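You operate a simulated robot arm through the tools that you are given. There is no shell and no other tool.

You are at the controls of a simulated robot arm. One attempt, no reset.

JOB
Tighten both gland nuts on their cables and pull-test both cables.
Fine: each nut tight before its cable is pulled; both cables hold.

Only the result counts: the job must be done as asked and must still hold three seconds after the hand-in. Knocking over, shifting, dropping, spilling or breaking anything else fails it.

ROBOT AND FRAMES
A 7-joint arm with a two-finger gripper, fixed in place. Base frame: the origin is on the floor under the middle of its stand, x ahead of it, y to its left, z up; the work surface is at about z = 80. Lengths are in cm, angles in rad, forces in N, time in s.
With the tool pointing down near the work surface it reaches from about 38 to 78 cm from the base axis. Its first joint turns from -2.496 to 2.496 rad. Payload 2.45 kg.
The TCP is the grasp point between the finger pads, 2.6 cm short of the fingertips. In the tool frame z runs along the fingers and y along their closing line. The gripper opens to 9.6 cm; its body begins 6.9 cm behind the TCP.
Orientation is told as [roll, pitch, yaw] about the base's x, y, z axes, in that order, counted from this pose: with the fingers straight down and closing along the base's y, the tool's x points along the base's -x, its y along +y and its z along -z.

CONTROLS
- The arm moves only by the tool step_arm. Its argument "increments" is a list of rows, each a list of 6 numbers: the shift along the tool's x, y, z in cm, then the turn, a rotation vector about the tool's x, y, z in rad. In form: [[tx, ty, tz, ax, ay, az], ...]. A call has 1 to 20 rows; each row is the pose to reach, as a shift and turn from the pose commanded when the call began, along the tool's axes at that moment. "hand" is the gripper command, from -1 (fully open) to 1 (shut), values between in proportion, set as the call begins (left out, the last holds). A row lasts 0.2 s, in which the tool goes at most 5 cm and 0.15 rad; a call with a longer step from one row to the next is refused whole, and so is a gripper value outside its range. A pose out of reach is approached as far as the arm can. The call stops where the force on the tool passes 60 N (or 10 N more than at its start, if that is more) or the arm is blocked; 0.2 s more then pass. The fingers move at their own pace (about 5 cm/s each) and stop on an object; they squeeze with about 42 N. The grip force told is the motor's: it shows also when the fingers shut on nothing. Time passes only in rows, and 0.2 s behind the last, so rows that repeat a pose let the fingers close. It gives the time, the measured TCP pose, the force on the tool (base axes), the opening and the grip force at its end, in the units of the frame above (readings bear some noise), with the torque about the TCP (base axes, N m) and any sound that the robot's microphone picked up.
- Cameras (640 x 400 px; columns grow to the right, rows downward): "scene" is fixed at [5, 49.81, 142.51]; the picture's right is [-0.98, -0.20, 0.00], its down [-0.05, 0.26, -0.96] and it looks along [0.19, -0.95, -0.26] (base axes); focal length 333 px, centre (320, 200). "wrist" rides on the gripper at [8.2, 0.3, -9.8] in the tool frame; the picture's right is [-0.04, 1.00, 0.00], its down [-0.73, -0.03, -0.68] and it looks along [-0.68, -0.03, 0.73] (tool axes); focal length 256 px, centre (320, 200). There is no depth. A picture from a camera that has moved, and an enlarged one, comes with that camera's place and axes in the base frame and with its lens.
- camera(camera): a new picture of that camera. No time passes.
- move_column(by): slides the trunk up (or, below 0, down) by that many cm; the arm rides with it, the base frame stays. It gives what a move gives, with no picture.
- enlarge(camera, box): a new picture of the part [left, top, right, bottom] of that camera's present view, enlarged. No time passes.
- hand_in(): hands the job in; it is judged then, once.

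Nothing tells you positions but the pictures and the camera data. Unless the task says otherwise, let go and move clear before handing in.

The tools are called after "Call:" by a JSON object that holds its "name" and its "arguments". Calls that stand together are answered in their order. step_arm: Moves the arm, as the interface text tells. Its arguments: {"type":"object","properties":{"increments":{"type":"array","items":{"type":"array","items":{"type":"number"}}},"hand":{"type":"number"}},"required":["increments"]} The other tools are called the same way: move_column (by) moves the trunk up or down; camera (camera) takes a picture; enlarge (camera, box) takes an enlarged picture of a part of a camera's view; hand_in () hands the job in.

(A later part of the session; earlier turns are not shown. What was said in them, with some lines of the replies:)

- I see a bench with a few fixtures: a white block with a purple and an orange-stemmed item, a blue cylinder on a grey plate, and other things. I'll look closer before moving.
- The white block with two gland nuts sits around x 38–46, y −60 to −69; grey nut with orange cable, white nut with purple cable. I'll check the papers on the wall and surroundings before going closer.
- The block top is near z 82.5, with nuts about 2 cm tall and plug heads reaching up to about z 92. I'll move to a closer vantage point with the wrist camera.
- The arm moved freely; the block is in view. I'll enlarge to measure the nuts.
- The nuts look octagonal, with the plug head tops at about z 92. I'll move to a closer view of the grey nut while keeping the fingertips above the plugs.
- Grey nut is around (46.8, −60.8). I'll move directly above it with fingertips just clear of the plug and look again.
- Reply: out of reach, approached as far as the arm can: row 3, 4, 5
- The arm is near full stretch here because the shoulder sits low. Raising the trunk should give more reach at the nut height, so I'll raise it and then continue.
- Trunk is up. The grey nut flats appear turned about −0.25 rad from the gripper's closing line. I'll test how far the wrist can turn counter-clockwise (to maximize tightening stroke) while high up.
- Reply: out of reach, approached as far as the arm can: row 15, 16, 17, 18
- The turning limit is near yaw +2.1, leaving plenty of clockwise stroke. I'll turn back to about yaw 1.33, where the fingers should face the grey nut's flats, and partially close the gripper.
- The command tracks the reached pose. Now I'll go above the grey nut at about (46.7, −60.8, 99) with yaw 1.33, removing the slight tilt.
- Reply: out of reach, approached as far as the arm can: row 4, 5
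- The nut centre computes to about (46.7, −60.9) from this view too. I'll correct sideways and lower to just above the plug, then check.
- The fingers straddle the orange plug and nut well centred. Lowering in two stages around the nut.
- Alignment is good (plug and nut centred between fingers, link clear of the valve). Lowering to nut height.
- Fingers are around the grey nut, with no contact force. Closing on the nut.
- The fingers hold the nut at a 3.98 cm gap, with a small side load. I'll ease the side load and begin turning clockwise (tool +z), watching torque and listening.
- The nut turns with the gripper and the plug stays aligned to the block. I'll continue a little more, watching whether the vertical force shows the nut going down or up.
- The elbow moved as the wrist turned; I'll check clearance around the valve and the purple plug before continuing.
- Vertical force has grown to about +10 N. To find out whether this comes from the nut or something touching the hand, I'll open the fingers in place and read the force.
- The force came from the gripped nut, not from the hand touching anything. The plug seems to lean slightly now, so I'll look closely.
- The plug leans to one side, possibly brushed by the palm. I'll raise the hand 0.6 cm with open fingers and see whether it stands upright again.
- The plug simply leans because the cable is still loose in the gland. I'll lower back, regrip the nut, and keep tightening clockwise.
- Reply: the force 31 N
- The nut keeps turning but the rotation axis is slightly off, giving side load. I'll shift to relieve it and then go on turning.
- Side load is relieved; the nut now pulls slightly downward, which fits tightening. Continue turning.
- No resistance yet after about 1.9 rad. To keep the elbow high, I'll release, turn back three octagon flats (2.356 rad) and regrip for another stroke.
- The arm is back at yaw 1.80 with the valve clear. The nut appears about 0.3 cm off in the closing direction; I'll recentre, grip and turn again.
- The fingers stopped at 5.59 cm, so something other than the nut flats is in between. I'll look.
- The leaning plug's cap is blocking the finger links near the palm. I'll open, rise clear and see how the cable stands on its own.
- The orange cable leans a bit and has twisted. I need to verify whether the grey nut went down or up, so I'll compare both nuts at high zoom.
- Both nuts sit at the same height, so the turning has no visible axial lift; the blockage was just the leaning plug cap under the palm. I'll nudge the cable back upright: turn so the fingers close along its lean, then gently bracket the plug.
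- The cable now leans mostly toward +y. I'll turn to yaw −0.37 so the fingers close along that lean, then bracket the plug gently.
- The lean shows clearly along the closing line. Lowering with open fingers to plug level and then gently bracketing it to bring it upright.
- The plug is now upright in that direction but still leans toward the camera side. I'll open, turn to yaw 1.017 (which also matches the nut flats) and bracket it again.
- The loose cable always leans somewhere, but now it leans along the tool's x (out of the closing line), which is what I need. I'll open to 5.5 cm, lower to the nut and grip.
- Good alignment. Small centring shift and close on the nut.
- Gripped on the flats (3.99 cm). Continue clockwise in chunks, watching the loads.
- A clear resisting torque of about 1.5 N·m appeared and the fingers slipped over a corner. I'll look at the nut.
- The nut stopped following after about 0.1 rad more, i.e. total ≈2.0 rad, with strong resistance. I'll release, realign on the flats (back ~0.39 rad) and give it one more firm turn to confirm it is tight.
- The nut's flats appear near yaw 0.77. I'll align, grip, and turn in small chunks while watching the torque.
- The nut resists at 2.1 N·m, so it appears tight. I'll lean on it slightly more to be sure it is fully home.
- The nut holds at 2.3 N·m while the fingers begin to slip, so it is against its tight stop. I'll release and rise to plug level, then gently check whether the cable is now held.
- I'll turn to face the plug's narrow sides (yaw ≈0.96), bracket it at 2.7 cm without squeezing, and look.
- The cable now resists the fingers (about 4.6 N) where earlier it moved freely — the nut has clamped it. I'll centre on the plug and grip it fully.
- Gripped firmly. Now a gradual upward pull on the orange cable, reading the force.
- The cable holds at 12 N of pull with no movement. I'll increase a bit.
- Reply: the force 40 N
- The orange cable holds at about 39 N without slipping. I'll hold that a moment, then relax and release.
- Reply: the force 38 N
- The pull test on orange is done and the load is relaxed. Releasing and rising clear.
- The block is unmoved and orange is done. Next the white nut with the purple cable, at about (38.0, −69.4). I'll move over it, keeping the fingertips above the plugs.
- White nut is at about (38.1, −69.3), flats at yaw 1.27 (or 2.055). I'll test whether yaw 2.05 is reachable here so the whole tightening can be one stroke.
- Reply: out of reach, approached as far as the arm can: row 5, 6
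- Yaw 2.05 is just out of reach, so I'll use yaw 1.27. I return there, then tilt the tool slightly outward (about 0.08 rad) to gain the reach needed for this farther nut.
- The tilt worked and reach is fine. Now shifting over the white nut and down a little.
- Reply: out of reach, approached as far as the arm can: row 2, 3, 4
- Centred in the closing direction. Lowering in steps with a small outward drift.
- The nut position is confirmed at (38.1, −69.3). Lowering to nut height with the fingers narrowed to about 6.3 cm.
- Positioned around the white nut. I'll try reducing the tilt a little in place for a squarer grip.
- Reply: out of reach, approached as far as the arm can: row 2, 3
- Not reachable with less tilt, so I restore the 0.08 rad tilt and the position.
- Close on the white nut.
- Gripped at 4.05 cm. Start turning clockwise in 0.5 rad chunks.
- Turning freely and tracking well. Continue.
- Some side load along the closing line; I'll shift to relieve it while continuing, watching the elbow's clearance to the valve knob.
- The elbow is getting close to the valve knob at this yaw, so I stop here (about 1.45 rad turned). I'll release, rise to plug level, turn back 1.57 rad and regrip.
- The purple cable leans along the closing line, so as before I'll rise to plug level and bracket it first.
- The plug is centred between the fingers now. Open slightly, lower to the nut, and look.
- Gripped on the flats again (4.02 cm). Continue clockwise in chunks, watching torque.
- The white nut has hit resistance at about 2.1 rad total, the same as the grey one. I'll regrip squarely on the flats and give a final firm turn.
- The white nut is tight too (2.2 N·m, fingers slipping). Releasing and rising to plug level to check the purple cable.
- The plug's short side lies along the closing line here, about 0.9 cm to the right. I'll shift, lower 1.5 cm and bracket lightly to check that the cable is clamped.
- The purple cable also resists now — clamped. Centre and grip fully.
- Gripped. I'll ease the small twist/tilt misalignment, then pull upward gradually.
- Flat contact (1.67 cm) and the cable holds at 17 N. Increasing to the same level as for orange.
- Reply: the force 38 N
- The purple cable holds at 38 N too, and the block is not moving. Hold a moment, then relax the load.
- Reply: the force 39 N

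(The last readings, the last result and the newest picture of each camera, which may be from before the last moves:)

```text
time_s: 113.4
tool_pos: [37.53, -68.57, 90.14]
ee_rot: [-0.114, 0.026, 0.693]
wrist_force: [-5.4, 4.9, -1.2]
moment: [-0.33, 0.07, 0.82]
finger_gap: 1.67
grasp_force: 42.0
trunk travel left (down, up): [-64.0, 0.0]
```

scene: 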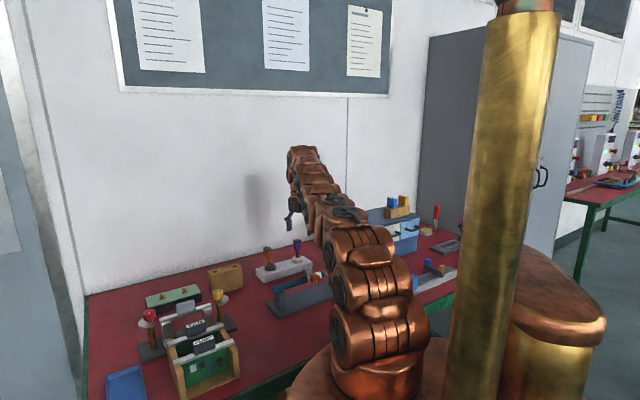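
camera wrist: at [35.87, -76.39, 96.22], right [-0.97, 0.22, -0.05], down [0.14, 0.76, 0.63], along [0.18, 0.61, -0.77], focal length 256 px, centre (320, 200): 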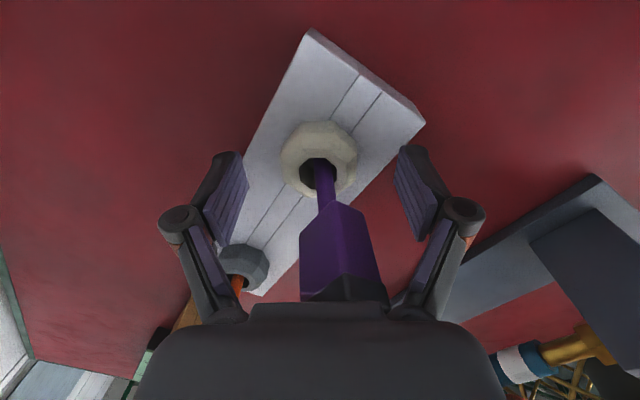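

Load relaxed. Now open and rise straight up, clear of the plugs.

Call:
{"name": "step_arm", "arguments": {"increments": [[0, 0, 0, 0, 0, 0], [0, 0, 0, 0, 0, 0], [0, 0, 0, 0, 0, 0], [0, 0, 0, 0, 0, 0], [0.04, -0.2, -1.8, 0, 0, 0], [0.09, -0.4, -3.6, 0, 0, 0], [0.13, -0.6, -5.4, 0, 0, 0], [0.17, -0.75, -7, 0, 0, 0]], "hand": -0.6}}

Call:
{"name": "camera", "arguments": {"camera": "wrist"}}

Call:
{"name": "enlarge", "arguments": {"camera": "scene", "box": [260, 210, 340, 290]}}

```text
time_s: 115.2
tool_pos: [37.61, -68.29, 96.94]
ee_rot: [-0.106, 0.022, 0.697]
wrist_force: [1.1, 0.3, -0.4]
moment: [-0.04, 0.03, 0.01]
finger_gap: 7.67
grasp_force: 0.0
trunk travel left (down, up): [-64.0, 0.0]
```

```text
taken
camera wrist: at [30.61, -72.42, 106.89], right [-0.61, 0.79, -0.11], down [0.55, 0.51, 0.66], along [0.58, 0.34, -0.74], focal length 256 px, centre (320, 200)
```

wrist: 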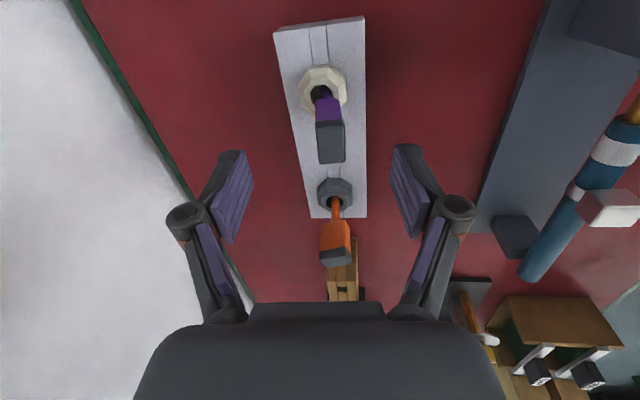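

```text
5.00 times, centred on (300, 250) of scene
camera zoom: at [5.0, 49.81, 142.51], right [-0.98, -0.2, 0.0], down [-0.05, 0.26, -0.96], along [0.19, -0.95, -0.26], focal length 1666 px, centre (420, -50)
```

zoom: 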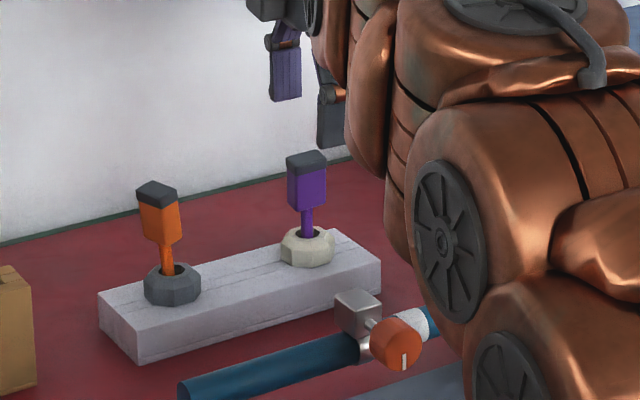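

Both plugs stand, cables held, block and surroundings unmoved. I'll retreat up and inward, then make a final check.

Call:
{"name": "step_arm", "arguments": {"increments": [[0, 0, -3, 0, 0, 0], [0, 3.0, -6, 0, 0, 0], [0, 6.5, -8, 0, 0, 0], [0, 10, -9.5, 0, 0, 0], [0, 13.4, -9.5, 0, 0, 0], [0, 13.4, -9.5, 0, 0, 0]]}}

Call:
{"name": "camera", "arguments": {"camera": "scene"}}

Call:
{"name": "enlarge", "arguments": {"camera": "scene", "box": [240, 220, 360, 320]}}

Call:
{"name": "camera", "arguments": {"camera": "wrist"}}

```text
time_s: 116.6
tool_pos: [28.48, -57.49, 105.15]
ee_rot: [-0.111, 0.022, 0.695]
wrist_force: [0.2, 0.1, -0.2]
moment: [0.01, -0.01, 0.0]
finger_gap: 7.71
grasp_force: 0.1
trunk travel left (down, up): [-64.0, 0.0]
```

```text
taken
```

scene: 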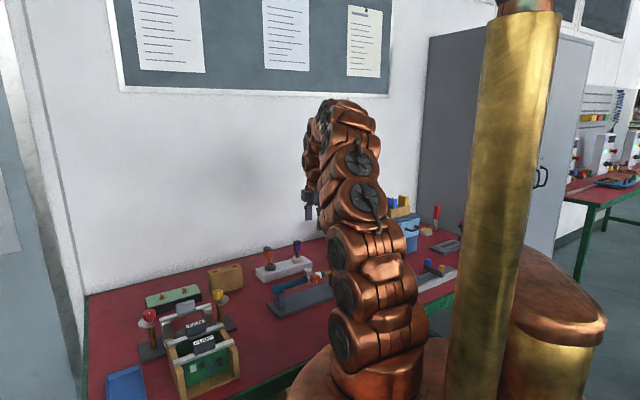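

```text
4.00 times, centred on (300, 270) of scene
camera zoom: at [5.0, 49.81, 142.51], right [-0.98, -0.2, 0.0], down [-0.05, 0.26, -0.96], along [0.19, -0.95, -0.26], focal length 1332 px, centre (400, -80)
```

zoom: 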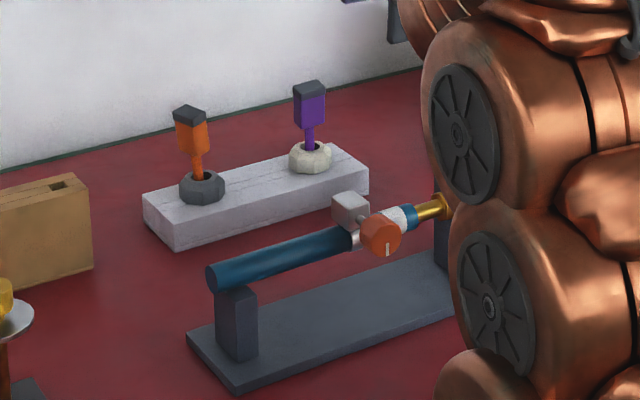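

```text
taken
camera wrist: at [21.54, -61.56, 115.12], right [-0.61, 0.79, -0.11], down [0.55, 0.51, 0.66], along [0.58, 0.34, -0.74], focal length 256 px, centre (320, 200)
```

wrist: 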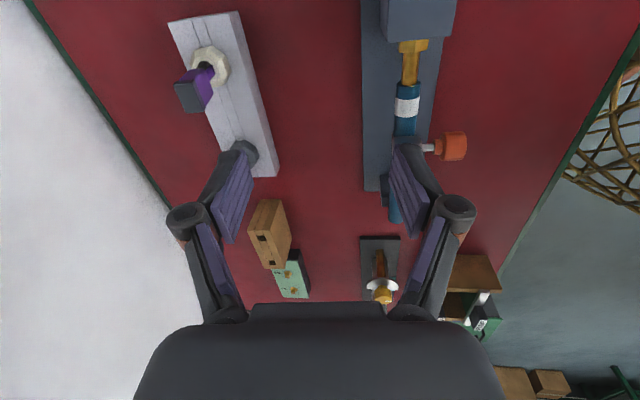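

Both nuts are tight against their stops, both cables held a pull of about 38 N. The block, valve and everything else stand where they were, and the gripper is open and clear. Handing in.

Call:
{"name": "hand_in", "arguments": {}}

```text
The job is handed in.
```

Both gland nuts are tightened and both cables held their pull tests; the job is handed in, but no verdict came back.

| Nut / cable | Turned clockwise | Final resisting torque | Pull held |
|---|---|---|---|
| Grey / orange | about 2.1 rad | about 2.3 N·m | about 38 N for about 1.5 s |
| White / purple | about 2.1 rad | about 2.2 N·m | about 38 N for about 1.5 s |

- **Tightness:** I took each nut as tight when it stopped turning and the fingers began to slip over its corners. Each cable had moved freely before tightening and resisted a sideways push afterwards, and only then was it pulled. The job gave no tightness target and the microphone picked up no sound.
- **Cables:** Both cables leaned and twisted while they were still loose. The orange one was clamped with a visible lean.
- **Surroundings:** In the last pictures the block, valve and other items looked unmoved. The gripper is open and clear of the bench.
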